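You operate a simulated robot arm through the tools that you are given. There is no shell and no other tool. Be economical: measure what you need, move in short steps, check, and stop when the job is done.

Carry out the task below with a simulated two-armed robot. There is one attempt and no reset: what you move stays moved.

TASK
Take the lid off the teal tin and lay it down on the top of the joining bench. Take the blue block on the top of the marking bench and put it away on the top of the joining bench. Take the yellow peg on the top of the joining bench and put it away on the grey peg tray. Turn the depth dial to 30 mm. Put one of the white pegs from the top of the joining bench on top of the orange block. Take the grey-tied coil and put it on the top of the steel bench. Take the yellow twine and put it on the shelf under the steel bench. Pull the green drawer open. Any order will do. Set down upright: yellow twine.

Only the result counts: the job must be done as asked and must still hold three seconds after the hand-in. Knocking over, shifting, dropping, spilling or breaking anything else fails it. A push-on lid holds only when it is set on centred and level and pressed home; a screw cap is set on level and turned clockwise until tight.

THE ROBOT
Two 7-joint arms with two-finger parallel grippers on one trunk, on a base that drives. Base frame: it is fixed to the floor where the robot stands at the start and does not move with it; the origin is under the middle of the robot, x ahead of it, y to its left, z up; the surface under the hand at the start is at about z = 0.86. Readings come in m, rad, newtons and seconds.
The left shoulder is at the start at [0.07, 0.163, 1.27], the right one opposite. With the tool pointing down near the work surface each hand reaches from about 0.36 to 0.88 m from the robot's upright axis, wherever it stands, measured 20 degrees to its own side. Places, roughly: blue block (5x5x4 cm) [0.7, -0.5, 0.9]; depth dial [0.6, 0.5, 0.9]; green drawer [-1.8, 0.7, 0.2]; grey peg tray (33x22 cm) [-0.04, -2.3, 0.86]; grey-tied coil (14x13x3 cm) [-1.9, -4.7, 0.4]; orange block (5x5x4 cm) [0.9, 0.8, 0.9]; shelf under the steel bench [-1.6, -4.8, 0.4]; teal tin [0.75, 0, 1]; top of the joining bench [0.8, 0.8, 0.9]; top of the steel bench [-2, -4.7, 0.9]; white peg (3x3x7 cm) [0.7, 0.1, 0.9]; yellow peg (3x3x7 cm) [0.7, 0.1, 0.9]; yellow twine (6x6x7 cm) [-0.5, -4.5, 0.9]. Payload 3.43 kg a hand.
The tool frame of a hand sits at the grasp point between the pads (the TCP): z along the fingers, y along the line on which they close. The tips reach 0.034 m beyond it. Largest opening 0.128 m; finger width 0.024, thickness 0.012; the body of the gripper, 0.048 by 0.13 m, starts 0.096 m behind the TCP.
Orientation is that of the tool frame in the base frame, as a unit quaternion [x, y, z, w]. With the fingers straight down and closing along the base's y, the tool's x points along the base's -x, its y along +y and its z along -z.

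THE INTERFACE
- The arms move only by the tool nudge_tool. It takes "left_commands", "right_commands" or both (then of equal length, played together; a hand with none holds still); each is a list of rows, each a list of 3 entries, a list of its own where there are three numbers: the shift along the base's x, y, z in m, then the turn, a rotation vector about the base's x, y, z in rad, then the finger opening in m, from 0 to 0.128. In form: [[[tx, ty, tz], [wx, wy, wz], claw], ...]. A call has 1 to 12 rows; each row is the pose to reach, as a shift and turn from the pose commanded when the call began. Rows are played at 5 a second. More than 0.05 m and 0.15 rad between two rows, or a gripper value outside its range, and nothing of the call is played. A pose out of reach is approached as far as the arm can. The call stops where the force on the tool passes 40 N (or 10 N more than at its start, if that is more) or the arm is blocked; 0.2 s more then pass. Each finger travels about 0.153 m/s and halts on what it meets, pressing with about 32 N; the grip force reading is that of the motor and also rises with nothing between the fingers. The clock runs only during rows and for 0.2 s after the last one: add rows that repeat a pose to give the fingers time. It gives the time, the measured TCP pose, the force on the tool (base axes), the opening and the grip force at its end, in the units of the frame above (readings bear some noise), with the torque about the TCP (base axes, N m) and any sound that the robot's microphone picked up, and new pictures: "views" is both (left out), scene, wrist or none (wrist: the cameras of the hands that moved).
- Cameras (640 x 400 px; columns grow to the right, rows downward): "scene" is now at [0.1273, 0.0195, 1.4824]; the picture's right is [0.24, -0.97, 0.00], its down [-0.69, -0.17, -0.70] and it looks along [0.68, 0.17, -0.71] (base axes); focal length 280 px, centre (320, 200). "left" rides on the left gripper at [0.076, 0.011, -0.16] in its tool frame; the picture's right is [-0.15, 0.99, 0.00], its down [-0.88, -0.13, -0.46] and it looks along [-0.45, -0.07, 0.89] (tool axes); focal length 234 px, centre (320, 200). "right" rides on the right gripper at [0.076, -0.011, -0.16] in its tool frame; the picture's right is [0.15, 0.99, 0.00], its down [-0.88, 0.13, -0.46] and it looks along [-0.45, 0.07, 0.89] (tool axes); focal length 234 px, centre (320, 200).
- raise_lower(by): slides the trunk up (or, below 0, down) by that many m; the arms and the scene camera ride with it, the base frame stays. It gives what a move gives, with no picture.
- base_move(legs): drives the robot by 1 to 6 legs, each [ahead, left, turn to the left] in m, m and rad, along the robot's own axes; the way and the turn of a leg run together, so that a leg with both is an arc; at most 1.5 m and 3.142 rad a leg. The arms and the cameras ride along, it lands a little off, and it stops where it bumps. It gives what a move gives, and a new picture of the scene camera.
- pan_tilt(pan, tilt): turns the head with the scene camera to pan (to the left, within 1.501 rad either way) and tilt (down, from -0.506 to 1.204), counted from straight ahead of the robot. It gives what a move gives, and a new picture of the scene camera.
- measure_at(camera, pixels): there is no depth. For up to 12 entries [column, row, z] of the newest picture of that camera ("zoom" is the newest enlarged one), the place [x, y] in the base frame at which the ray of that pixel passes the height z, good to about 0.002 m. The clock stands still meanwhile.
- inspect(camera, box): a new picture of the part [left, top, right, bottom] of that camera's present view, enlarged. The clock stands still meanwhile.
- hand_in(): hands the job in; it is judged then, once.

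Keep the steps short. Do not move on a guess: measure, check each grasp and each placing, and mend mistakes. In all there are 131 turns and 260 pictures (those below and enlarged ones count). Leave the grippers open and the arms clear of the work at the hand-in unless told otherwise, and finish with a single line.

The tools are called after "Emit:" by a JSON object that holds its "method" and its "body". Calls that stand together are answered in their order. nudge_tool: Moves the arms, as the interface text tells. Its arguments: {"type":"object","properties":{"left_commands":{"type":"array"},"right_commands":{"type":"array"},"views":{"type":"string","enum":["both","scene","wrist","none"]}},"required":[]} The other tools are called the same way: raise_lower (by) slides the trunk up or down; base_move (legs) drives the base; pan_tilt (pan, tilt) turns the head that bears the scene camera; measure_at (camera, pixels) gives the place at which the rays of pixels pass given heights; inspect (camera, box) takes an enlarged picture of a part of a camera's view; hand_in () hands the job in.

At the start:

```text
clock: 0.0
left_eef_pos: [0.5253, 0.4946, 1.1436]
left_ee_rot: [-0.001, 1.0, 0.0, -0.001]
left_wrist_force: [0.0, 0.0, -0.3]
left_torque: [-0.02, -0.02, -0.01]
left_finger_gap: 0.1279
left_gripper_force: 0.0
right_eef_pos: [0.5995, -0.0627, 1.1828]
right_ee_rot: [0.001, 1.0, 0.0, 0.0]
right_wrist_force: [0.6, -0.1, -0.3]
right_torque: [-0.01, -0.04, -0.03]
right_finger_gap: 0.1284
right_gripper_force: 0.0
trunk travel left (down, up): [-0.75, 0.19]
robot x, y, heading: [-0.0009, -0.0014, -0.002]
head pan, tilt: [0.241, 0.789]
```

scene: 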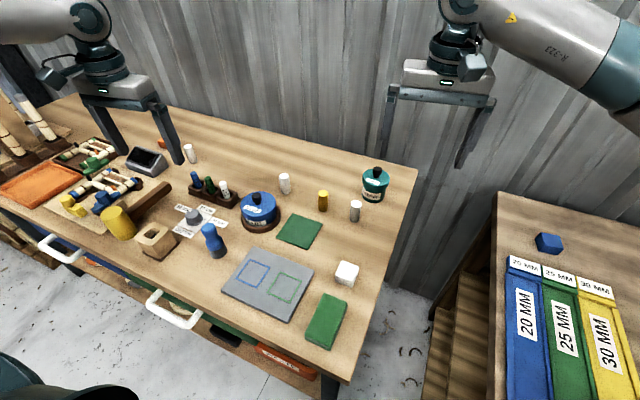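
right: 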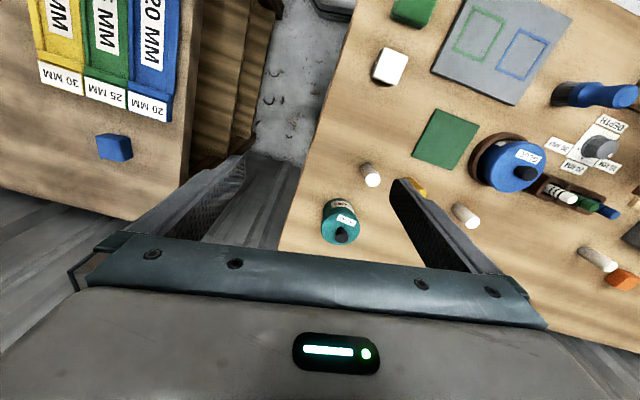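
left: 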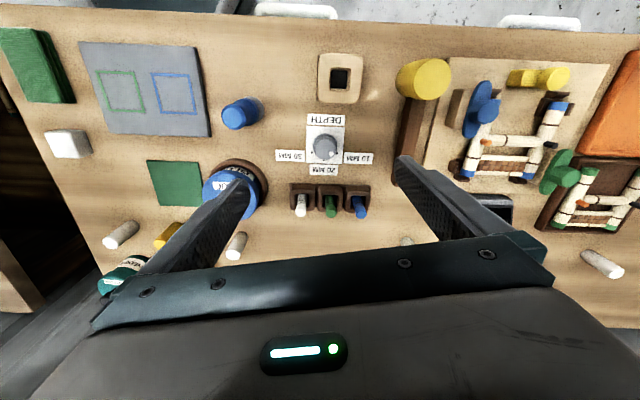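

I see the joining bench ahead with the teal tin at scene (375,185), pegs, the dial at (195,215), and the blue block at (548,243). I'll enlarge these regions first.

Emit:
{"method": "inspect", "body": {"camera": "scene", "box": [260, 140, 420, 240]}}

Emit:
{"method": "inspect", "body": {"camera": "left", "box": [250, 90, 410, 190]}}

Emit:
{"method": "inspect", "body": {"camera": "scene", "box": [0, 120, 240, 270]}}

Emit:
{"method": "measure_at", "body": {"camera": "scene", "pixels": [[375, 172, 0.97], [375, 198, 0.86], [323, 193, 0.93], [323, 210, 0.86], [356, 203, 0.93], [356, 221, 0.86], [285, 176, 0.93], [285, 193, 0.86], [548, 238, 0.9], [194, 212, 0.89], [416, 172, 0.86], [345, 383, 0.86]]}}

```text
4.00 times, centred on (340, 190) of scene
```

zoom: 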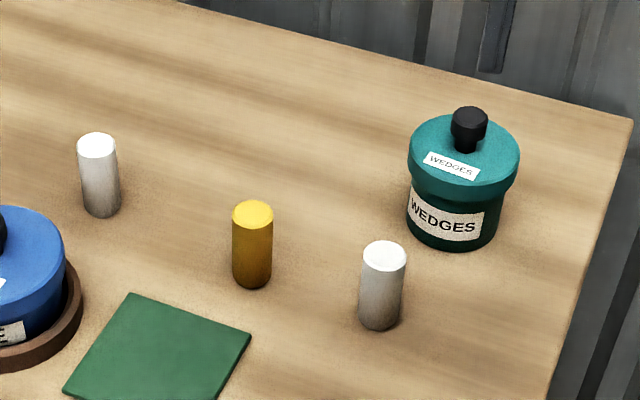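

```text
4.00 times, centred on (330, 140) of left
```

zoom: 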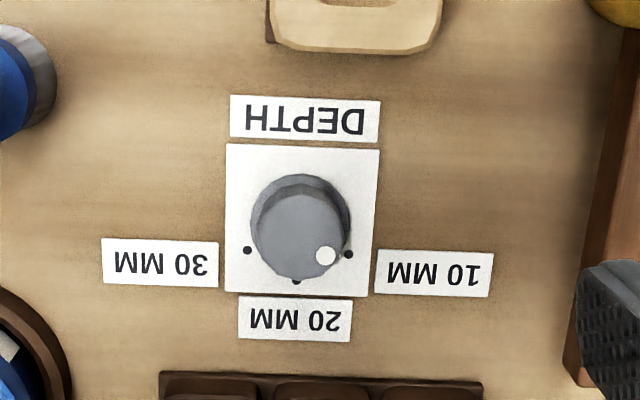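

```text
2.67 times, centred on (120, 195) of scene
```

zoom: 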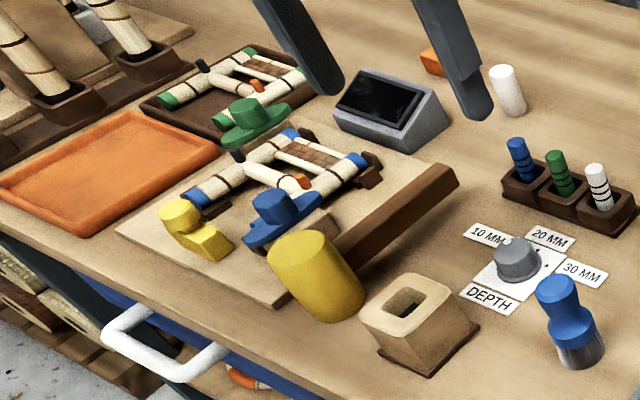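

```text
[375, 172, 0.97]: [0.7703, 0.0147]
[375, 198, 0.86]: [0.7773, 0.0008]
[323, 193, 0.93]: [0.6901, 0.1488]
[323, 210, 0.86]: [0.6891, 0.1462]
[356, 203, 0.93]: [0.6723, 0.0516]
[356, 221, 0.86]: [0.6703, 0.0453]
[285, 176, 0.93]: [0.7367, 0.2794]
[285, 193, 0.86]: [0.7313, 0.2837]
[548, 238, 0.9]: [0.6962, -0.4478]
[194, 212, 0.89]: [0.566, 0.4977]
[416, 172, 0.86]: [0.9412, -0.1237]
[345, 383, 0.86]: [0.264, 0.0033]
```

Next I'll measure the dial plate corners, the mark dots and the dial knob with the left camera. Pegs and orange block come from the scene camera.

Emit:
{"method": "measure_at", "body": {"camera": "left", "pixels": [[307, 126, 0.862], [345, 127.5, 0.862], [342, 164.3, 0.862], [306, 162.5, 0.862], [336.8, 153.5, 0.862], [324, 160.3, 0.862], [312, 152.5, 0.862], [331.5, 154, 0.89], [325, 148, 0.89]]}}

Emit:
{"method": "measure_at", "body": {"camera": "scene", "pixels": [[187, 147, 0.93], [192, 162, 0.86], [161, 140, 0.9], [162, 148, 0.86], [375, 169, 0.97], [375, 180, 0.94], [376, 190, 0.9], [362, 183, 0.94], [390, 183, 0.94]]}}

Emit:
{"method": "inspect", "body": {"camera": "right", "box": [300, 180, 380, 250]}}

Emit:
{"method": "inspect", "body": {"camera": "right", "box": [560, 200, 640, 300]}}

```text
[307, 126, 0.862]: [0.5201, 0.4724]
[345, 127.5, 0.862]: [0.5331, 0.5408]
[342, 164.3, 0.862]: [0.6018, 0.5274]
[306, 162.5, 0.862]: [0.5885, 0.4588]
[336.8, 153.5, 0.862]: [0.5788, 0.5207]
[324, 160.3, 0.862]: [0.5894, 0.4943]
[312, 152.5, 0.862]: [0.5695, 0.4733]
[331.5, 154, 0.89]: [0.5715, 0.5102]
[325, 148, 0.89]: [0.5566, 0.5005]
```

```text
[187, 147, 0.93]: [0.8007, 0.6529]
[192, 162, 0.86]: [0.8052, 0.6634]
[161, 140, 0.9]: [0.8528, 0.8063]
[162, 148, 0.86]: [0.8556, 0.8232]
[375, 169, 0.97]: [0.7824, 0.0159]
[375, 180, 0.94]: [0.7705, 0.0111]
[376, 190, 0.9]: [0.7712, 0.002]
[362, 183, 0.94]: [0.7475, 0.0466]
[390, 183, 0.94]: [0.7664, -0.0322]
```

```text
5.71 times, centred on (340, 215) of right
```

zoom: 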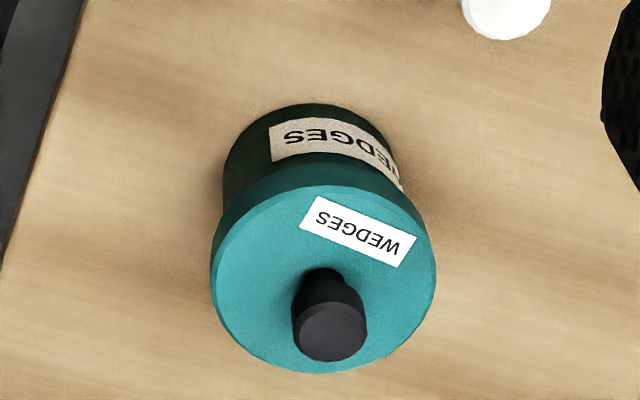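

```text
4.00 times, centred on (600, 250) of right
```

zoom: 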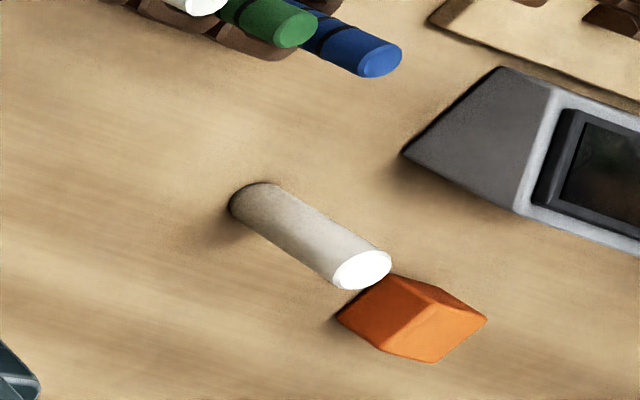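

The dial sits at about (0.561, 0.500), pointing near 45° (towards 10 mm), with 30 mm at about -72°. I'll bring the left hand over it turned +1 rad and triangulate the lid knob.

Emit:
{"method": "measure_at", "body": {"camera": "right", "pixels": [[341.8, 237.8, 0.95], [341.8, 237.8, 0.97], [341.8, 237.8, 0.99]]}}

Emit:
{"method": "measure_at", "body": {"camera": "scene", "pixels": [[377.5, 168.7, 0.95], [377.5, 168.7, 0.97], [377.5, 168.7, 0.99]]}}

Emit:
{"method": "nudge_tool", "body": {"left_commands": [[[0.005, 0.001, -0.02], [0, 0, 0.145], 0.1], [[0.01, 0.002, -0.04], [0, 0, 0.29], 0.07], [[0.015, 0.003, -0.06], [0, 0, 0.435], 0.07], [[0.02, 0.004, -0.08], [0, 0, 0.58], 0.07], [[0.025, 0.005, -0.1], [0, 0, 0.725], 0.07], [[0.03, 0.005, -0.12], [0, 0, 0.87], 0.07], [[0.036, 0.005, -0.14], [0, 0, 1.0], 0.07], [[0.036, 0.005, -0.14], [0, 0, 1.0], 0.07]], "views": "wrist"}}

```text
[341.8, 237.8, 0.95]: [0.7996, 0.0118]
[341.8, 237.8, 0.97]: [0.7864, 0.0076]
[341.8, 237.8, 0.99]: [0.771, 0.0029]
```

```text
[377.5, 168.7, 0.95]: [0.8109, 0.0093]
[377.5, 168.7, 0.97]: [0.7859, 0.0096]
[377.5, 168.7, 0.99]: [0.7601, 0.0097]
```

```text
clock: 1.8
left_eef_pos: [0.5608, 0.5006, 1.0044]
left_ee_rot: [-0.481, 0.877, 0.0, -0.001]
left_wrist_force: [-0.2, -1.1, 0.1]
left_torque: [0.02, 0.01, 0.02]
left_finger_gap: 0.0698
left_gripper_force: 0.0
right_eef_pos: [0.598, -0.0621, 1.1832]
right_ee_rot: [0.0, 1.0, -0.001, -0.001]
right_wrist_force: [-0.1, -0.2, 0.6]
right_torque: [-0.01, 0.02, 0.01]
right_finger_gap: 0.128
right_gripper_force: 0.1
trunk travel left (down, up): [-0.75, 0.19]
robot x, y, heading: [-0.003, 0.0007, 0.003]
head pan, tilt: [0.241, 0.789]
```

left: 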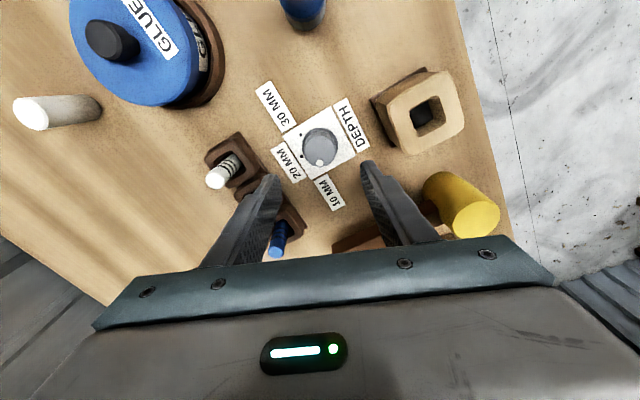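

The knob top is at about (0.787, 0.008, 0.969). Before descending I'll check the marker rack near the left finger and get a closer look at the dial.

Emit:
{"method": "inspect", "body": {"camera": "left", "box": [240, 80, 400, 220]}}

Emit:
{"method": "measure_at", "body": {"camera": "left", "pixels": [[320, 146, 0.89], [320, 146, 0.88], [319, 162, 0.88], [302, 156.5, 0.862], [311.5, 179, 0.862], [300, 134.5, 0.862], [240, 133, 0.88], [302, 212, 0.88]]}}

```text
2.86 times, centred on (320, 150) of left
```

zoom: 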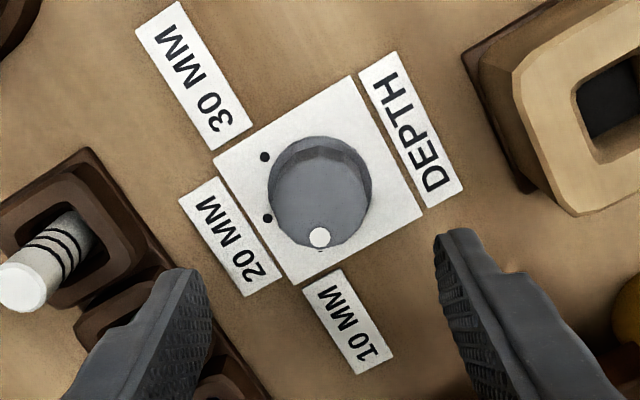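

```text
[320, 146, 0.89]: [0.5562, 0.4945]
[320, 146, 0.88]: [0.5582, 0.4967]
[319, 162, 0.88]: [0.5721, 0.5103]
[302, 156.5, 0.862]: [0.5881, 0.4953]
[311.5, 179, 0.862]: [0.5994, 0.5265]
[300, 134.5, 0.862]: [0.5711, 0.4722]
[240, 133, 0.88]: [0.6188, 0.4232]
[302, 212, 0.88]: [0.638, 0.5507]
```

The dot is at 45°, and the rack clears by about 2 cm. I'll go down 0.105 and close on the dial.

Emit:
{"method": "nudge_tool", "body": {"left_commands": [[[0, -0.001, -0.04], [0, 0, 0], 0.06], [[0, -0.001, -0.08], [0, 0, 0], 0.06], [[0, -0.001, -0.105], [0, 0, 0], 0.06], [[0, -0.001, -0.105], [0, 0, 0], 0.06], [[0, -0.001, -0.105], [0, 0, 0], 0.02], [[0, -0.001, -0.105], [0, 0, 0], 0.02], [[0, -0.001, -0.105], [0, 0, 0], 0.02]], "views": "wrist"}}

```text
clock: 3.4
left_eef_pos: [0.5607, 0.4988, 0.8973]
left_ee_rot: [-0.48, 0.877, 0.001, 0.0]
left_wrist_force: [-12.6, 8.6, -3.9]
left_torque: [0.92, -0.49, 0.01]
left_finger_gap: 0.0393
left_gripper_force: 45.0
right_eef_pos: [0.597, -0.0625, 1.1834]
right_ee_rot: [0.0, 1.0, -0.001, 0.0]
right_wrist_force: [0.2, 0.0, -0.5]
right_torque: [0.01, -0.01, -0.01]
right_finger_gap: 0.128
right_gripper_force: 0.0
trunk travel left (down, up): [-0.75, 0.19]
robot x, y, heading: [0.0033, 0.0016, 0.003]
head pan, tilt: [0.241, 0.789]
```

left: 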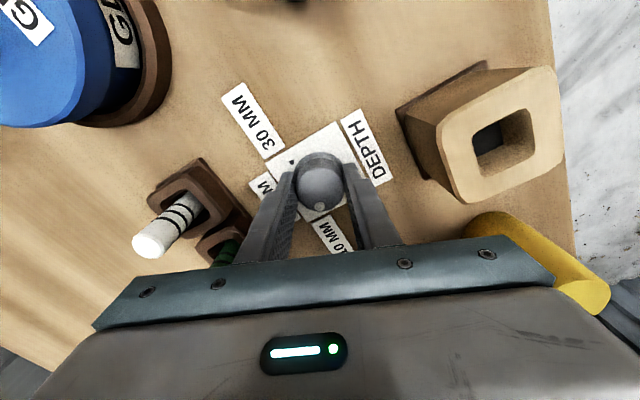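

Gripped at 0.039 m opening with a slight side force. I'll re-centre 2 mm and turn clockwise 1.05 rad, then look.

Emit:
{"method": "nudge_tool", "body": {"left_commands": [[[-0.0015, 0.001, 0], [0, 0, 0], 0.02], [[-0.0015, 0.001, 0], [0, 0, -0.15], 0.02], [[-0.0015, 0.001, 0], [0, 0, -0.3], 0.02], [[-0.0015, 0.001, 0], [0, 0, -0.45], 0.02], [[-0.0015, 0.001, 0], [0, 0, -0.6], 0.02], [[-0.0015, 0.001, 0], [0, 0, -0.75], 0.02], [[-0.0015, 0.001, 0], [0, 0, -0.9], 0.02], [[-0.0015, 0.001, 0], [0, 0, -1.05], 0.02]], "views": "wrist"}}

```text
clock: 5.2
left_eef_pos: [0.5606, 0.4992, 0.8969]
left_ee_rot: [0.027, 1.0, -0.002, -0.002]
left_wrist_force: [-7.9, -7.1, -20.2]
left_torque: [0.05, 0.87, 0.03]
left_finger_gap: 0.0393
left_gripper_force: 45.2
right_eef_pos: [0.5989, -0.0616, 1.1818]
right_ee_rot: [0.0, 1.0, -0.001, 0.0]
right_wrist_force: [-0.2, -0.8, 0.0]
right_torque: [-0.01, 0.02, 0.01]
right_finger_gap: 0.1279
right_gripper_force: 0.0
trunk travel left (down, up): [-0.75, 0.19]
robot x, y, heading: [0.0007, -0.0013, 0.002]
head pan, tilt: [0.241, 0.789]
```

left: 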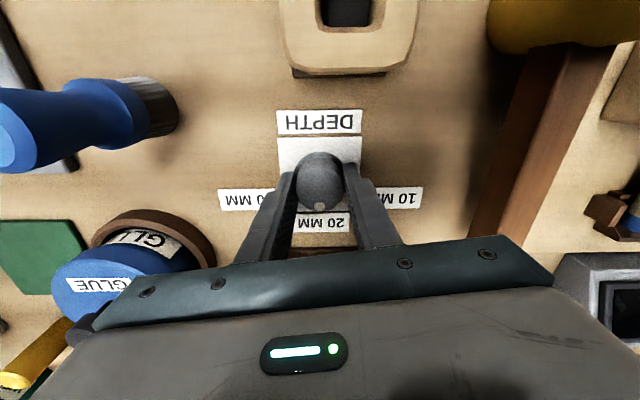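

The dial turned with the hand; the dot is now near 20 mm. I'll turn another -0.99 rad and check.

Emit:
{"method": "nudge_tool", "body": {"left_commands": [[[0, 0, 0.001], [0, 0, -0.14], 0.02], [[0, 0, 0.001], [0, 0, -0.28], 0.02], [[0, 0, 0.001], [0, 0, -0.42], 0.02], [[0, 0, 0.001], [0, 0, -0.56], 0.02], [[0, 0, 0.001], [0, 0, -0.7], 0.02], [[0, 0, 0.001], [0, 0, -0.84], 0.02], [[0, 0, 0.001], [0, 0, -0.99], 0.02], [[0, 0, 0.001], [0, 0, -0.99], 0.02]], "views": "wrist"}}

Emit:
{"method": "inspect", "body": {"camera": "left", "box": [240, 110, 400, 230]}}

```text
clock: 7.0
left_eef_pos: [0.56, 0.4997, 0.8992]
left_ee_rot: [0.496, 0.868, -0.001, 0.001]
left_wrist_force: [-7.0, -8.0, -19.5]
left_torque: [0.01, 0.17, 0.83]
left_finger_gap: 0.0385
left_gripper_force: 44.7
right_eef_pos: [0.5982, -0.0622, 1.1824]
right_ee_rot: [0.0, 1.0, -0.001, 0.0]
right_wrist_force: [-0.3, 0.2, -1.2]
right_torque: [0.0, 0.0, 0.0]
right_finger_gap: 0.1282
right_gripper_force: 0.0
trunk travel left (down, up): [-0.75, 0.19]
robot x, y, heading: [-0.0002, -0.0012, -0.002]
head pan, tilt: [0.241, 0.789]
```

left: 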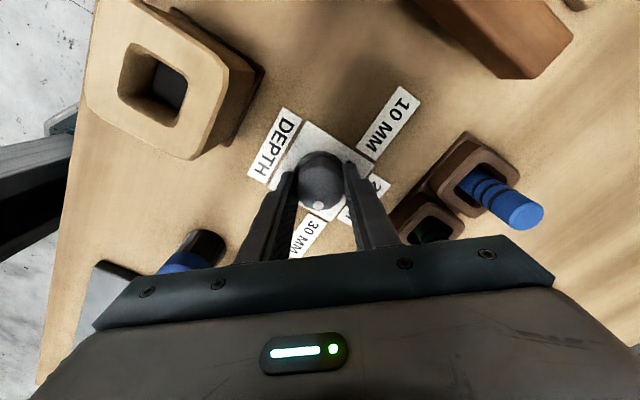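

```text
3.33 times, centred on (320, 170) of left
```

zoom: 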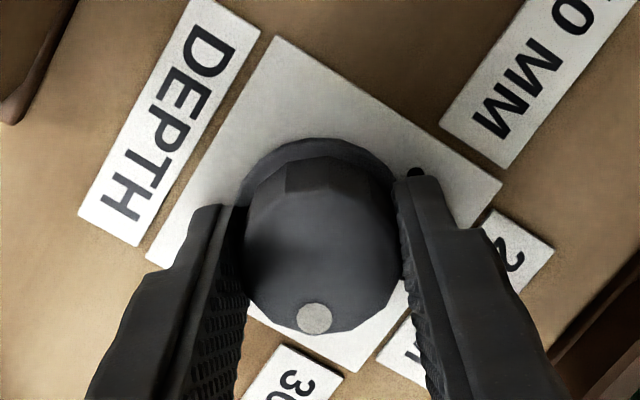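

There's 0.83 N·m about z, so perhaps a stop or drag. I'll open, rise and read the dial.

Emit:
{"method": "nudge_tool", "body": {"left_commands": [[[0, 0, 0], [0, 0, 0], 0.06], [[0, 0, 0], [0, 0, 0], 0.06], [[0, 0, 0.05], [0, 0, 0.1], 0.06], [[0, 0, 0.1], [0, 0, 0.25], 0.06], [[0, 0, 0.1], [0, 0, 0.4], 0.06], [[0, 0, 0.1], [0, 0, 0.55], 0.06], [[0, 0, 0.1], [0, 0, 0.7], 0.06], [[0, 0, 0.1], [0, 0, 0.85], 0.06], [[0, 0, 0.1], [0, 0, 1.0], 0.06]], "views": "wrist"}}

Emit:
{"method": "inspect", "body": {"camera": "left", "box": [240, 80, 400, 220]}}

```text
clock: 9.0
left_eef_pos: [0.5595, 0.5004, 0.9999]
left_ee_rot: [0.019, 1.0, 0.0, 0.0]
left_wrist_force: [1.3, -0.4, 0.1]
left_torque: [0.0, 0.0, -0.03]
left_finger_gap: 0.0599
left_gripper_force: 0.1
right_eef_pos: [0.5974, -0.0631, 1.1824]
right_ee_rot: [0.0, 1.0, 0.0, 0.0]
right_wrist_force: [-0.2, 0.3, 0.1]
right_torque: [0.04, -0.01, 0.02]
right_finger_gap: 0.1282
right_gripper_force: 0.1
trunk travel left (down, up): [-0.75, 0.19]
robot x, y, heading: [0.0009, 0.0008, -0.002]
head pan, tilt: [0.241, 0.789]
```

left: 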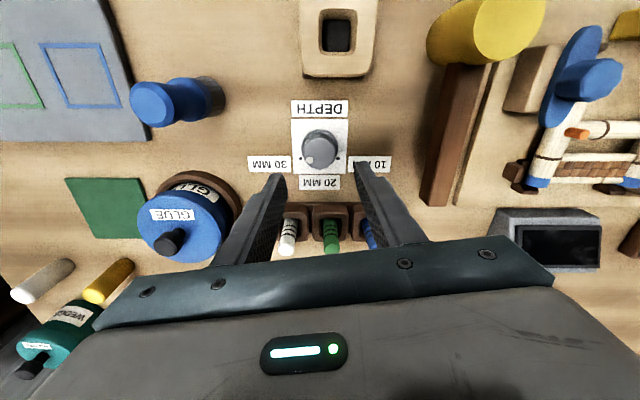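

```text
2.86 times, centred on (320, 150) of left
```

zoom: 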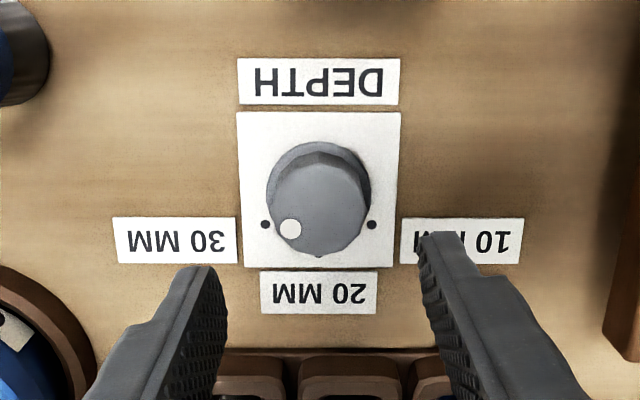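

I'll measure the dot against the marks.

Emit:
{"method": "measure_at", "body": {"camera": "left", "pixels": [[309.4, 160.1, 0.88], [309.4, 160.1, 0.885], [300.7, 158.3, 0.862], [337.7, 158.3, 0.862], [319.8, 169.6, 0.862], [290.7, 119.5, 0.862], [347.9, 119.5, 0.862], [345.4, 172.7, 0.862], [293.8, 172.7, 0.862]]}}

```text
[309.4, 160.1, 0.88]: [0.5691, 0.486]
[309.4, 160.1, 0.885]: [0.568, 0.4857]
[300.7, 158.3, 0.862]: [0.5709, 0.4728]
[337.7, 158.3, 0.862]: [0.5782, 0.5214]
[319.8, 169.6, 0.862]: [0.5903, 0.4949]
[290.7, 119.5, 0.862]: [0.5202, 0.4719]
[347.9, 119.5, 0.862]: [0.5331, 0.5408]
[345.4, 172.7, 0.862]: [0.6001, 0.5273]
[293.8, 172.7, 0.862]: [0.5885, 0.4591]
```

The dot is at about -60° and 30 mm is at -69.5°, so about 10° is missing. I'll grip again and turn about -0.2 rad.

Emit:
{"method": "nudge_tool", "body": {"left_commands": [[[0.001, 0, -0.05], [0, 0, 0], 0.06], [[0.001, 0, -0.1], [0, 0, 0], 0.06], [[0.001, 0, -0.1], [0, 0, 0], 0.02], [[0.001, 0, -0.1], [0, 0, 0], 0.02], [[0.001, 0, -0.1], [0, 0, 0], 0.02], [[0.001, 0, -0.1], [0, 0, -0.1], 0.02], [[0.001, 0, -0.1], [0, 0, -0.19], 0.02], [[0.001, 0, -0.1], [0, 0, -0.19], 0.02]], "views": "none"}}

Emit:
{"method": "nudge_tool", "body": {"left_commands": [[[0, 0, 0], [0, 0, 0], 0.06], [[0, 0, 0], [0, 0, 0], 0.06], [[0, 0, 0.05], [0, 0, 0.1], 0.06], [[0, 0, 0.1], [0, 0, 0.19], 0.06], [[0, 0, 0.1], [0, 0, 0.19], 0.06]], "views": "wrist"}}

Emit:
{"method": "inspect", "body": {"camera": "left", "box": [240, 80, 400, 220]}}

```text
clock: 10.8
left_eef_pos: [0.5627, 0.4987, 0.9011]
left_ee_rot: [0.115, 0.993, 0.0, 0.0]
left_wrist_force: [2.8, 1.2, -0.5]
left_torque: [-0.37, 0.44, 0.41]
left_finger_gap: 0.0398
left_gripper_force: 45.4
right_eef_pos: [0.5987, -0.0625, 1.1813]
right_ee_rot: [0.0, 1.0, 0.0, -0.001]
right_wrist_force: [0.3, -0.1, -0.6]
right_torque: [-0.01, 0.02, 0.02]
right_finger_gap: 0.1279
right_gripper_force: 0.2
trunk travel left (down, up): [-0.75, 0.19]
robot x, y, heading: [-0.0002, 0.0014, 0.002]
head pan, tilt: [0.241, 0.789]
```

```text
clock: 12.0
left_eef_pos: [0.5625, 0.502, 1.001]
left_ee_rot: [0.019, 1.0, 0.0, -0.001]
left_wrist_force: [0.1, 0.7, -1.0]
left_torque: [0.02, 0.0, 0.02]
left_finger_gap: 0.0598
left_gripper_force: 0.0
right_eef_pos: [0.5993, -0.0617, 1.182]
right_ee_rot: [0.0, 1.0, 0.0, -0.001]
right_wrist_force: [0.2, -0.3, -0.1]
right_torque: [-0.03, 0.02, -0.02]
right_finger_gap: 0.1282
right_gripper_force: 0.2
trunk travel left (down, up): [-0.75, 0.19]
robot x, y, heading: [0.0011, -0.0018, -0.007]
head pan, tilt: [0.241, 0.789]
```

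left: 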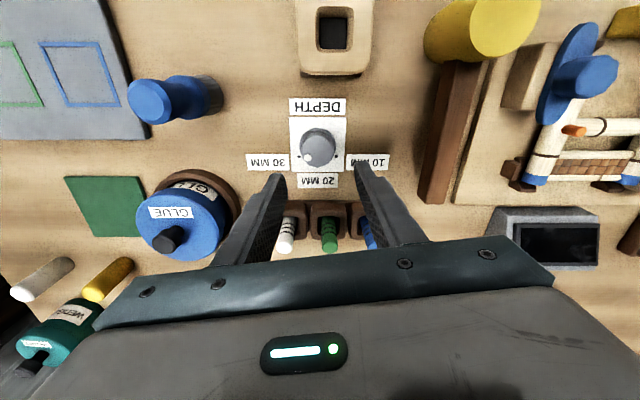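

```text
2.86 times, centred on (320, 150) of left
```

zoom: 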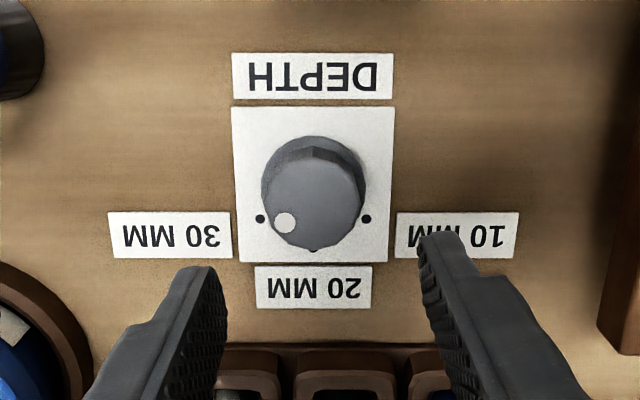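

The dot seems barely changed. I'll zoom tighter and measure again.

Emit:
{"method": "inspect", "body": {"camera": "left", "box": [280, 115, 360, 175]}}

```text
6.67 times, centred on (320, 145) of left
```

zoom: 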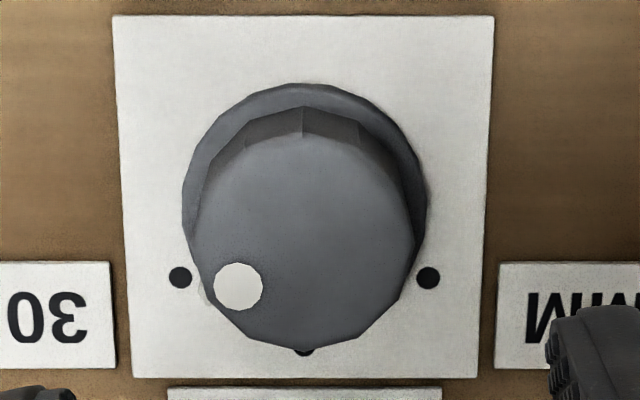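

I'll measure the dot and the knob-top outline in the same frame to get the true angle.

Emit:
{"method": "measure_at", "body": {"camera": "zoom", "pixels": [[238, 287, 0.884], [192, 235, 0.884], [414, 235, 0.884], [303, 132, 0.884], [303, 348, 0.884], [180, 277, 0.862], [428, 278, 0.862], [303, 351, 0.862], [182, 205, 0.865], [428, 205, 0.865], [304, 83, 0.865]]}}

```text
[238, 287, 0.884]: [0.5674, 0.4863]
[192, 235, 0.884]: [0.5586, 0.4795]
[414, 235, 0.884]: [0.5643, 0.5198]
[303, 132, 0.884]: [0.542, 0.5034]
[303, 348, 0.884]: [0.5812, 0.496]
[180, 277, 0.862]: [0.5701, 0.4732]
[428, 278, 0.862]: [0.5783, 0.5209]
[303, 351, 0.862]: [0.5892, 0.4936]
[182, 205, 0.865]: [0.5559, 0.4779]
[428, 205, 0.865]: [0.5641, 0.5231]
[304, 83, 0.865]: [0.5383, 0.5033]
```

With the true centre (0.5615, 0.4997), the dot is at -66.6° against -71.7° for the 30 mark. About 5° remains, so I'll grip again and turn a bit more, allowing for the wind-up seen last time.

Emit:
{"method": "nudge_tool", "body": {"left_commands": [[[0, 0, -0.05], [0, 0, 0], 0.06], [[0, 0, -0.102], [0, 0, 0], 0.06], [[0, 0, -0.102], [0, 0, 0], 0.02], [[0, 0, -0.102], [0, 0, 0], 0.02], [[0, 0, -0.102], [0, 0, 0], 0.02], [[0, 0, -0.102], [0, 0, -0.12], 0.02], [[0, 0, -0.102], [0, 0, -0.22], 0.02], [[0, 0, -0.102], [0, 0, -0.22], 0.02]], "views": "none"}}

Emit:
{"method": "nudge_tool", "body": {"left_commands": [[[0, 0, 0], [0, 0, 0], 0.06], [[0, 0, 0], [0, 0, 0], 0.06], [[0, 0, 0.05], [0, 0, 0.1], 0.06], [[0, 0, 0.102], [0, 0, 0.22], 0.06], [[0, 0, 0.102], [0, 0, 0.22], 0.06]], "views": "wrist"}}

Emit:
{"method": "inspect", "body": {"camera": "left", "box": [280, 115, 360, 175]}}

```text
refused: row 2 steps farther than a row can; nothing moved
```

```text
refused: row 4 steps farther than a row can; nothing moved
```

```text
6.67 times, centred on (320, 145) of left
```

zoom: 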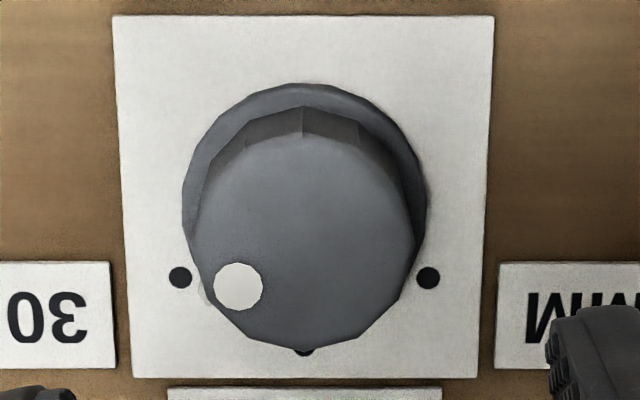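

The step was too long by a hair. I'll resend with smaller ones.

Emit:
{"method": "nudge_tool", "body": {"left_commands": [[[0, 0, -0.05], [0, 0, 0], 0.06], [[0, 0, -0.099], [0, 0, 0], 0.06], [[0, 0, -0.102], [0, 0, 0], 0.02], [[0, 0, -0.102], [0, 0, 0], 0.02], [[0, 0, -0.102], [0, 0, 0], 0.02], [[0, 0, -0.102], [0, 0, -0.12], 0.02], [[0, 0, -0.102], [0, 0, -0.22], 0.02], [[0, 0, -0.102], [0, 0, -0.22], 0.02]], "views": "none"}}

Emit:
{"method": "nudge_tool", "body": {"left_commands": [[[0, 0, 0], [0, 0, 0], 0.06], [[0, 0, 0], [0, 0, 0], 0.06], [[0, 0, 0.049], [0, 0, 0.1], 0.06], [[0, 0, 0.098], [0, 0, 0.22], 0.06], [[0, 0, 0.102], [0, 0, 0.22], 0.06]], "views": "wrist"}}

Emit:
{"method": "inspect", "body": {"camera": "left", "box": [280, 115, 360, 175]}}

```text
clock: 13.8
left_eef_pos: [0.5633, 0.4994, 0.8983]
left_ee_rot: [0.13, 0.991, 0.0, 0.0]
left_wrist_force: [2.4, -17.4, 4.2]
left_torque: [-1.34, -0.38, 0.62]
left_finger_gap: 0.0395
left_gripper_force: 45.2
right_eef_pos: [0.5983, -0.065, 1.183]
right_ee_rot: [0.001, 1.0, 0.001, 0.001]
right_wrist_force: [0.2, -0.5, 0.2]
right_torque: [-0.02, 0.0, 0.01]
right_finger_gap: 0.1282
right_gripper_force: 0.0
trunk travel left (down, up): [-0.75, 0.19]
robot x, y, heading: [0.0041, 0.0005, 0.003]
head pan, tilt: [0.241, 0.789]
```

```text
clock: 15.0
left_eef_pos: [0.5617, 0.5033, 1.0002]
left_ee_rot: [0.02, 1.0, 0.0, -0.001]
left_wrist_force: [0.1, -0.7, -0.1]
left_torque: [0.0, -0.01, -0.01]
left_finger_gap: 0.0602
left_gripper_force: 0.1
right_eef_pos: [0.5981, -0.0632, 1.1803]
right_ee_rot: [0.0, 1.0, 0.001, -0.001]
right_wrist_force: [0.4, -0.1, 0.0]
right_torque: [-0.01, 0.05, 0.0]
right_finger_gap: 0.128
right_gripper_force: 0.0
trunk travel left (down, up): [-0.75, 0.19]
robot x, y, heading: [-0.0001, -0.0019, 0.0]
head pan, tilt: [0.241, 0.789]
```

left: 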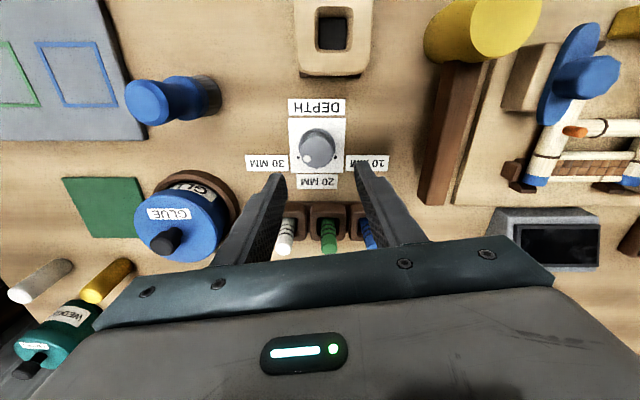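

```text
6.67 times, centred on (320, 145) of left
```

zoom: 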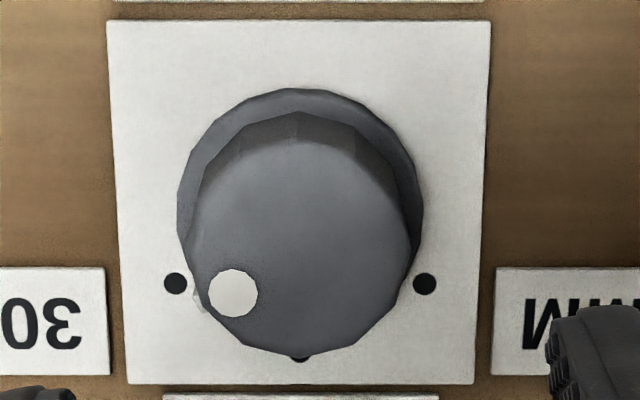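

The dot didn't move, and the torque rose while the mid-turn ran free, so this looks like a stop or detent. I'll lift the left hand away and check from the scene camera.

Emit:
{"method": "nudge_tool", "body": {"left_commands": [[[0, 0.04, 0.03], [0, 0, 0], 0.06], [[0, 0.08, 0.06], [0, 0, 0], 0.06], [[0, 0.12, 0.1], [0, 0, 0], 0.06], [[0, 0.15, 0.14], [0, 0, 0], 0.06], [[0, 0.15, 0.14], [0, 0, 0], 0.06]], "views": "scene"}}

Emit:
{"method": "inspect", "body": {"camera": "scene", "box": [154, 190, 234, 240]}}

Emit:
{"method": "inspect", "body": {"camera": "left", "box": [200, 75, 280, 125]}}

```text
refused: row 3 steps farther than a row can; nothing moved
```

```text
8.00 times, centred on (194, 215) of scene
```

zoom: 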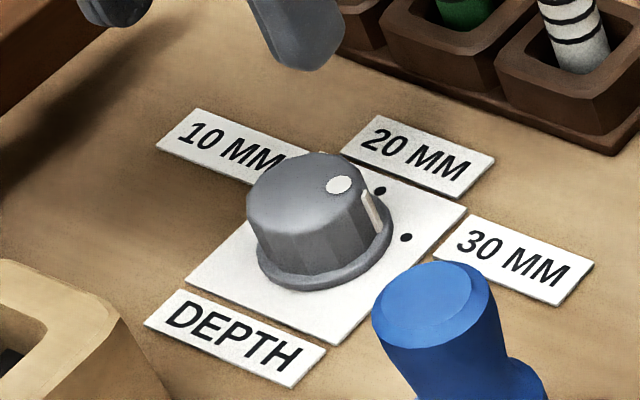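

```text
8.00 times, centred on (240, 100) of left
```

zoom: 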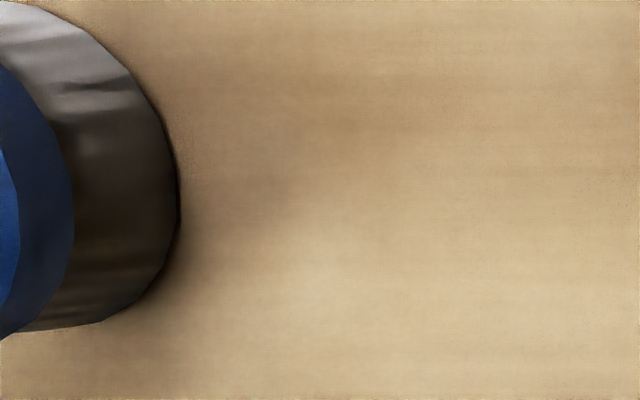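

The scene zoom shows a white pointer strip on the knob side. I'll measure it against the marks.

Emit:
{"method": "inspect", "body": {"camera": "scene", "box": [174, 197, 214, 232]}}

Emit:
{"method": "measure_at", "body": {"camera": "scene", "pixels": [[204.6, 219.6, 0.862], [201.5, 213.8, 0.862], [196.4, 213, 0.882], [196.4, 213, 0.885], [186.2, 209.5, 0.862]]}}

```text
11.43 times, centred on (194, 214) of scene
```

zoom: 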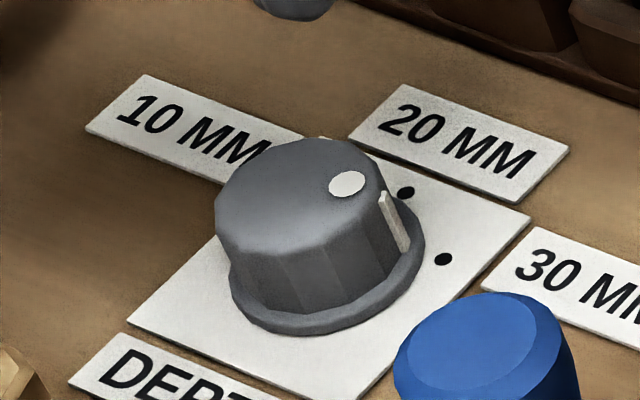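

```text
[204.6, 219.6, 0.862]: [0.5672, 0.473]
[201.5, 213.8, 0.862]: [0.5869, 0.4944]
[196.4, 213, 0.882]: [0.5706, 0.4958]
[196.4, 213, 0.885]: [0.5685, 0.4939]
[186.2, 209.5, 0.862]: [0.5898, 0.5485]
```

I'll measure the strip and knob outline in this zoom.

Emit:
{"method": "measure_at", "body": {"camera": "zoom", "pixels": [[402, 249, 0.866], [402, 249, 0.868], [383, 194, 0.889], [347, 184, 0.89], [215, 207, 0.889], [370, 165, 0.889], [230, 270, 0.865], [425, 232, 0.865], [443, 259, 0.862], [406, 192, 0.862], [305, 336, 0.863]]}}

```text
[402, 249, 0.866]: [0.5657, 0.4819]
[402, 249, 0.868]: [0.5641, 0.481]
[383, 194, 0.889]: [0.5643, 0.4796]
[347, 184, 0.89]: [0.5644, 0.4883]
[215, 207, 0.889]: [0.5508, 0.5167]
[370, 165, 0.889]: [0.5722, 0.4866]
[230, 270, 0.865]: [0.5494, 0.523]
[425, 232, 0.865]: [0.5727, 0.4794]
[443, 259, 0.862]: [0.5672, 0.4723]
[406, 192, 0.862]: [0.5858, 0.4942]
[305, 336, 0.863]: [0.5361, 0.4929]
```

Perspective-corrected, the strip lines up with the 30 mark to within about 1–2°, at the stop, so the dial is done. Next the right hand goes above the tin's lid knob with the opening at 0.06.

Emit:
{"method": "nudge_tool", "body": {"right_commands": [[[0.038, 0.014, -0.018], [0, 0, 0], 0.1], [[0.076, 0.028, -0.036], [0, 0, 0], 0.06], [[0.114, 0.042, -0.054], [0, 0, 0], 0.06], [[0.152, 0.056, -0.072], [0, 0, 0], 0.06], [[0.1885, 0.0705, -0.1], [0, 0, 0], 0.06], [[0.1885, 0.0705, -0.1], [0, 0, 0], 0.06]], "views": "both"}}

```text
clock: 16.4
left_eef_pos: [0.561, 0.5014, 0.9994]
left_ee_rot: [0.02, 1.0, 0.001, 0.0]
left_wrist_force: [-0.7, -0.3, -0.1]
left_torque: [0.01, -0.01, -0.01]
left_finger_gap: 0.0601
left_gripper_force: 0.1
right_eef_pos: [0.7858, 0.0085, 1.0859]
right_ee_rot: [-0.001, 1.0, 0.001, 0.001]
right_wrist_force: [0.0, -0.7, 0.4]
right_torque: [0.05, 0.0, 0.02]
right_finger_gap: 0.06
right_gripper_force: 0.1
trunk travel left (down, up): [-0.75, 0.19]
robot x, y, heading: [0.0011, -0.001, 0.003]
head pan, tilt: [0.241, 0.789]
```

scene: 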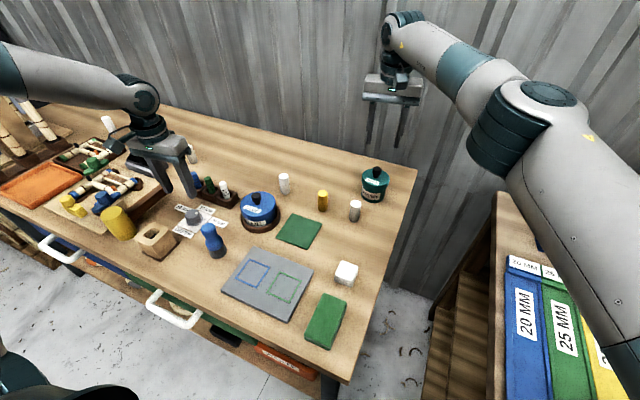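
right: 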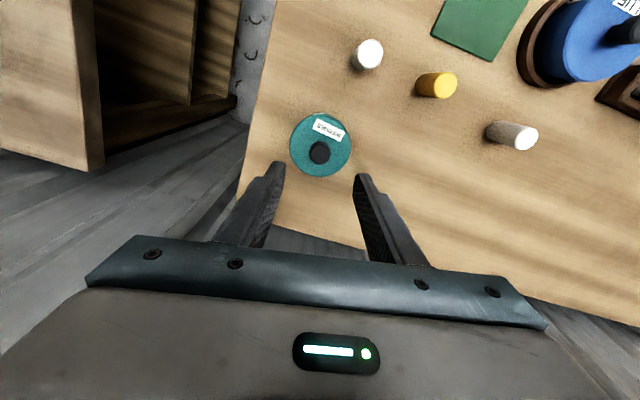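

The knob is at right (319,152). I'll check it.

Emit:
{"method": "measure_at", "body": {"camera": "right", "pixels": [[319, 152, 0.969], [291, 148, 0.945], [351, 148, 0.945], [366, 46, 0.93], [446, 81, 0.93], [528, 138, 0.93]]}}

```text
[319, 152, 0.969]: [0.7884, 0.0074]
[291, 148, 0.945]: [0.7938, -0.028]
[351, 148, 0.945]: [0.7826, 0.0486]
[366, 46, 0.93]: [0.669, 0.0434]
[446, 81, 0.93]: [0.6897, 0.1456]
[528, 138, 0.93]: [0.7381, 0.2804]
```

The position is good. I'll go down 0.103 and close on the knob.

Emit:
{"method": "nudge_tool", "body": {"right_commands": [[[0.002, -0.001, -0.05], [0, 0, 0], 0.06], [[0.002, -0.001, -0.09], [0, 0, 0], 0.06], [[0.002, -0.001, -0.104], [0, 0, 0], 0.06], [[0.002, -0.001, -0.104], [0, 0, 0], 0.06], [[0.002, -0.001, -0.104], [0, 0, 0], 0.01], [[0.002, -0.001, -0.104], [0, 0, 0], 0.01], [[0.002, -0.001, -0.104], [0, 0, 0], 0.01]], "views": "wrist"}}

```text
clock: 18.0
left_eef_pos: [0.5617, 0.5025, 0.9997]
left_ee_rot: [0.019, 1.0, 0.0, 0.0]
left_wrist_force: [0.0, 0.5, 0.5]
left_torque: [0.02, -0.01, 0.01]
left_finger_gap: 0.0598
left_gripper_force: 0.1
right_eef_pos: [0.7894, 0.0072, 0.9793]
right_ee_rot: [0.0, 1.0, 0.0, 0.0]
right_wrist_force: [-0.8, 0.9, -1.3]
right_torque: [0.01, 0.0, 0.0]
right_finger_gap: 0.0234
right_gripper_force: 32.1
trunk travel left (down, up): [-0.75, 0.19]
robot x, y, heading: [0.0026, -0.0023, -0.003]
head pan, tilt: [0.241, 0.789]
```

right: 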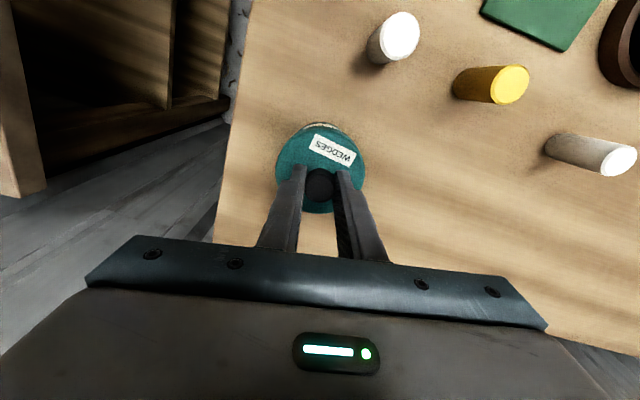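

The knob is gripped (0.0234). I'll lift slowly by 1 cm and read the force.

Emit:
{"method": "nudge_tool", "body": {"right_commands": [[[0, 0, 0.003], [0, 0, 0], 0.01], [[0, 0, 0.006], [0, 0, 0], 0.01], [[0, 0, 0.01], [0, 0, 0], 0.01], [[0, 0, 0.01], [0, 0, 0], 0.01]], "views": "wrist"}}

Emit:
{"method": "inspect", "body": {"camera": "scene", "box": [335, 145, 415, 215]}}

```text
clock: 19.0
left_eef_pos: [0.5621, 0.5033, 0.9998]
left_ee_rot: [0.02, 1.0, 0.0, 0.0]
left_wrist_force: [-0.4, 0.4, 0.0]
left_torque: [0.0, -0.01, 0.0]
left_finger_gap: 0.0595
left_gripper_force: 0.1
right_eef_pos: [0.7878, 0.0068, 0.9889]
right_ee_rot: [0.0, 1.0, 0.0, -0.001]
right_wrist_force: [0.0, 0.2, -2.5]
right_torque: [-0.01, -0.03, -0.04]
right_finger_gap: 0.0239
right_gripper_force: 31.6
trunk travel left (down, up): [-0.75, 0.19]
robot x, y, heading: [0.0001, -0.0005, 0.001]
head pan, tilt: [0.241, 0.789]
```

right: 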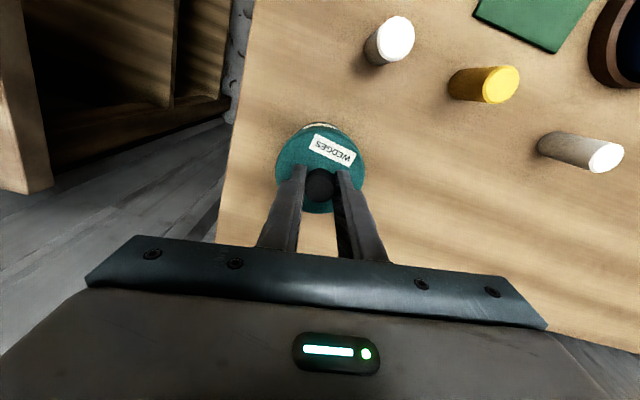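

```text
5.71 times, centred on (375, 180) of scene
```

zoom: 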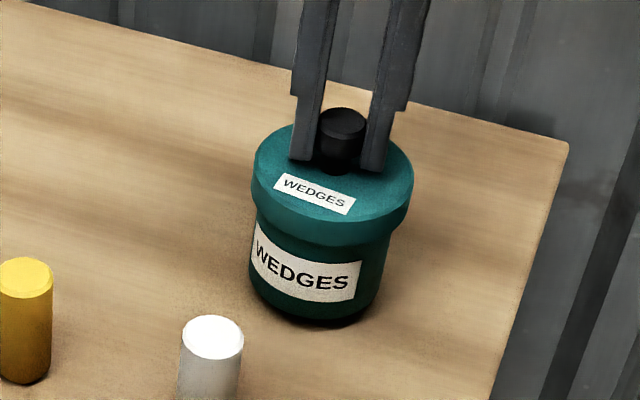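

The force is only 2.5 N and the lid-to-body spacing is unchanged, so the whole tin came up with its lid. I'll set it back down and release. Then the right hand will hold the body from the free -y side while the left pulls the lid.

Emit:
{"method": "nudge_tool", "body": {"right_commands": [[[0, 0, -0.005], [0, 0, 0], 0.01], [[0, 0, -0.0095], [0, 0, 0], 0.01], [[0, 0, -0.0105], [0, 0, 0], 0.01], [[0, 0, -0.0105], [0, 0, 0], 0.05], [[0, 0, -0.0105], [0, 0, 0], 0.05], [[0, 0, 0.035], [0, 0, 0], 0.05], [[0, 0, 0.08], [0, 0, 0], 0.05], [[0, -0.045, 0.1], [0, 0, 0], 0.05], [[0, -0.09, 0.1], [0, 0, 0], 0.05], [[0, -0.135, 0.1], [0, 0, 0], 0.09], [[0, -0.18, 0.1], [0, 0, 0], 0.11], [[0, -0.2, 0.1], [0, 0, 0], 0.11]], "views": "scene"}}

Emit:
{"method": "inspect", "body": {"camera": "scene", "box": [335, 145, 415, 215]}}

```text
clock: 21.6
left_eef_pos: [0.5623, 0.5041, 0.9988]
left_ee_rot: [0.019, 1.0, 0.0, -0.001]
left_wrist_force: [-0.7, 0.0, 0.5]
left_torque: [-0.01, 0.0, -0.01]
left_finger_gap: 0.0601
left_gripper_force: 0.1
right_eef_pos: [0.7871, -0.192, 1.0854]
right_ee_rot: [0.0, 1.0, 0.0, 0.0]
right_wrist_force: [0.3, -0.2, -0.6]
right_torque: [-0.02, 0.01, -0.01]
right_finger_gap: 0.1097
right_gripper_force: 0.0
trunk travel left (down, up): [-0.75, 0.19]
robot x, y, heading: [-0.0024, 0.001, -0.002]
head pan, tilt: [0.241, 0.789]
```

scene: 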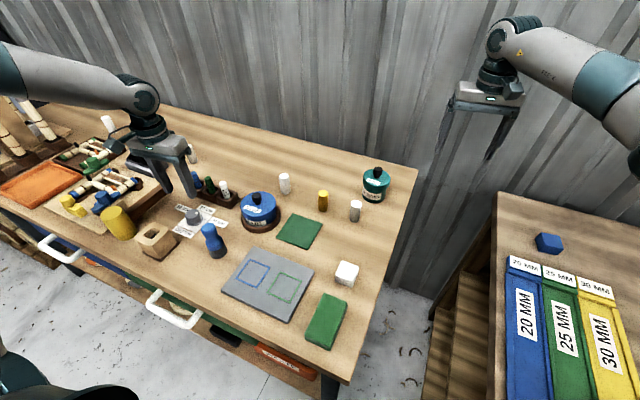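

```text
5.71 times, centred on (375, 180) of scene
```

zoom: 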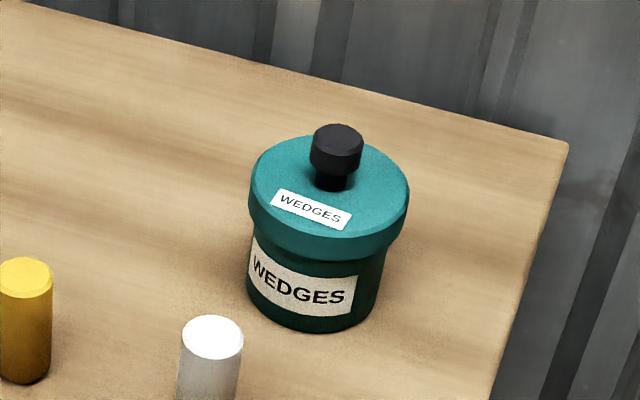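

The tin is back upright. I'll yaw the right hand -90° in place and bring the left hand up and over near the tin, at y = 0.15 and z ≈ 1.12.

Emit:
{"method": "nudge_tool", "body": {"right_commands": [[[0, 0, 0], [0, 0, -0.143], 0.1], [[0, 0, 0], [0, 0, -0.286], 0.1], [[0, 0, 0], [0, 0, -0.429], 0.1], [[0, 0, 0], [0, 0, -0.572], 0.1], [[0, 0, 0], [0, 0, -0.715], 0.1], [[0, 0, 0], [0, 0, -0.858], 0.1], [[0, 0, 0], [0, 0, -1.0], 0.1], [[0, 0, 0], [0, 0, -1.143], 0.1], [[0, 0, 0], [0, 0, -1.286], 0.1], [[0, 0, 0], [0, 0, -1.429], 0.1], [[0, 0, 0], [0, 0, -1.571], 0.1]], "left_commands": [[[0, 0, 0.04], [0, 0, 0], 0.06], [[0, 0, 0.08], [0, 0, 0], 0.06], [[0.01, -0.02, 0.12], [0, 0, 0], 0.06], [[0.035, -0.06, 0.12], [0, 0, 0], 0.06], [[0.06, -0.1, 0.12], [0, 0, 0], 0.06], [[0.085, -0.14, 0.12], [0, 0, 0], 0.06], [[0.11, -0.18, 0.12], [0, 0, 0], 0.06], [[0.135, -0.22, 0.12], [0, 0, 0], 0.06], [[0.16, -0.26, 0.12], [0, 0, 0], 0.06], [[0.19, -0.3, 0.12], [0, 0, 0], 0.06], [[0.226, -0.33, 0.12], [0, 0, -0.04], 0.06]], "views": "both"}}

```text
clock: 24.0
left_eef_pos: [0.6881, 0.2447, 1.1332]
left_ee_rot: [0.038, 0.999, 0.0, 0.002]
left_wrist_force: [-0.3, 0.0, -0.6]
left_torque: [0.04, 0.0, 0.02]
left_finger_gap: 0.0601
left_gripper_force: 0.0
left hand out of reach, approached as far as the arm can: row 9, 10, 11
right_eef_pos: [0.7887, -0.1942, 1.0868]
right_ee_rot: [0.708, 0.706, -0.001, -0.001]
right_wrist_force: [0.4, 0.6, -0.3]
right_torque: [0.0, 0.02, 0.0]
right_finger_gap: 0.1
right_gripper_force: 0.0
trunk travel left (down, up): [-0.75, 0.19]
robot x, y, heading: [-0.0, 0.001, 0.002]
head pan, tilt: [0.241, 0.789]
```

scene: 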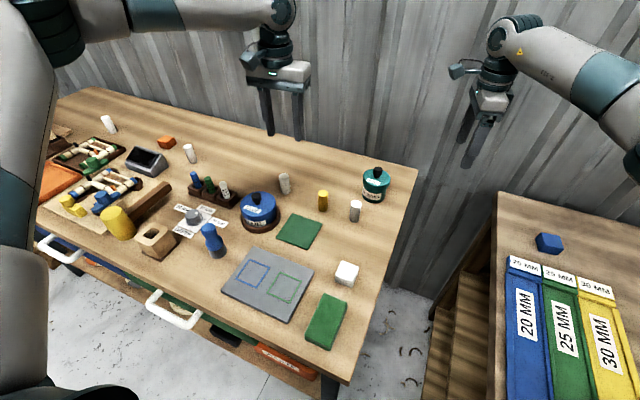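
right: 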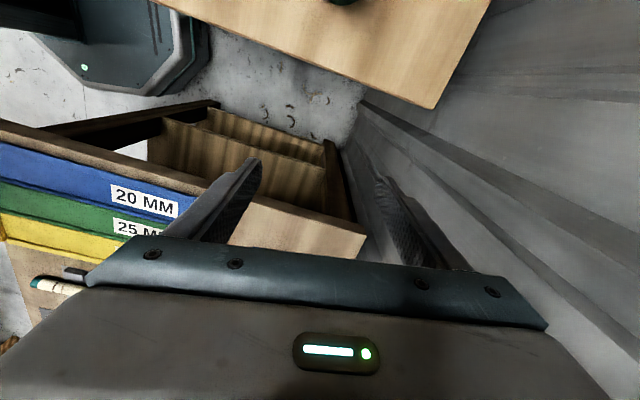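
left: 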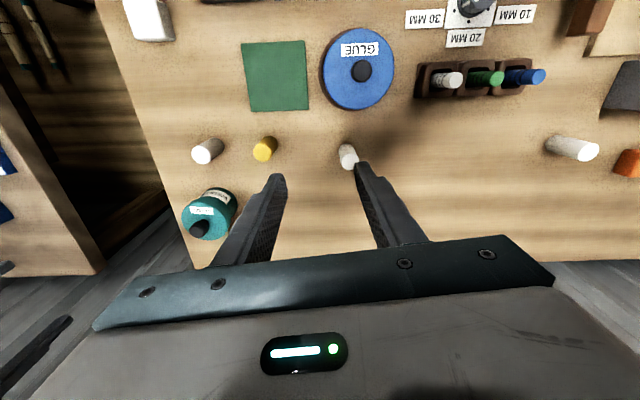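

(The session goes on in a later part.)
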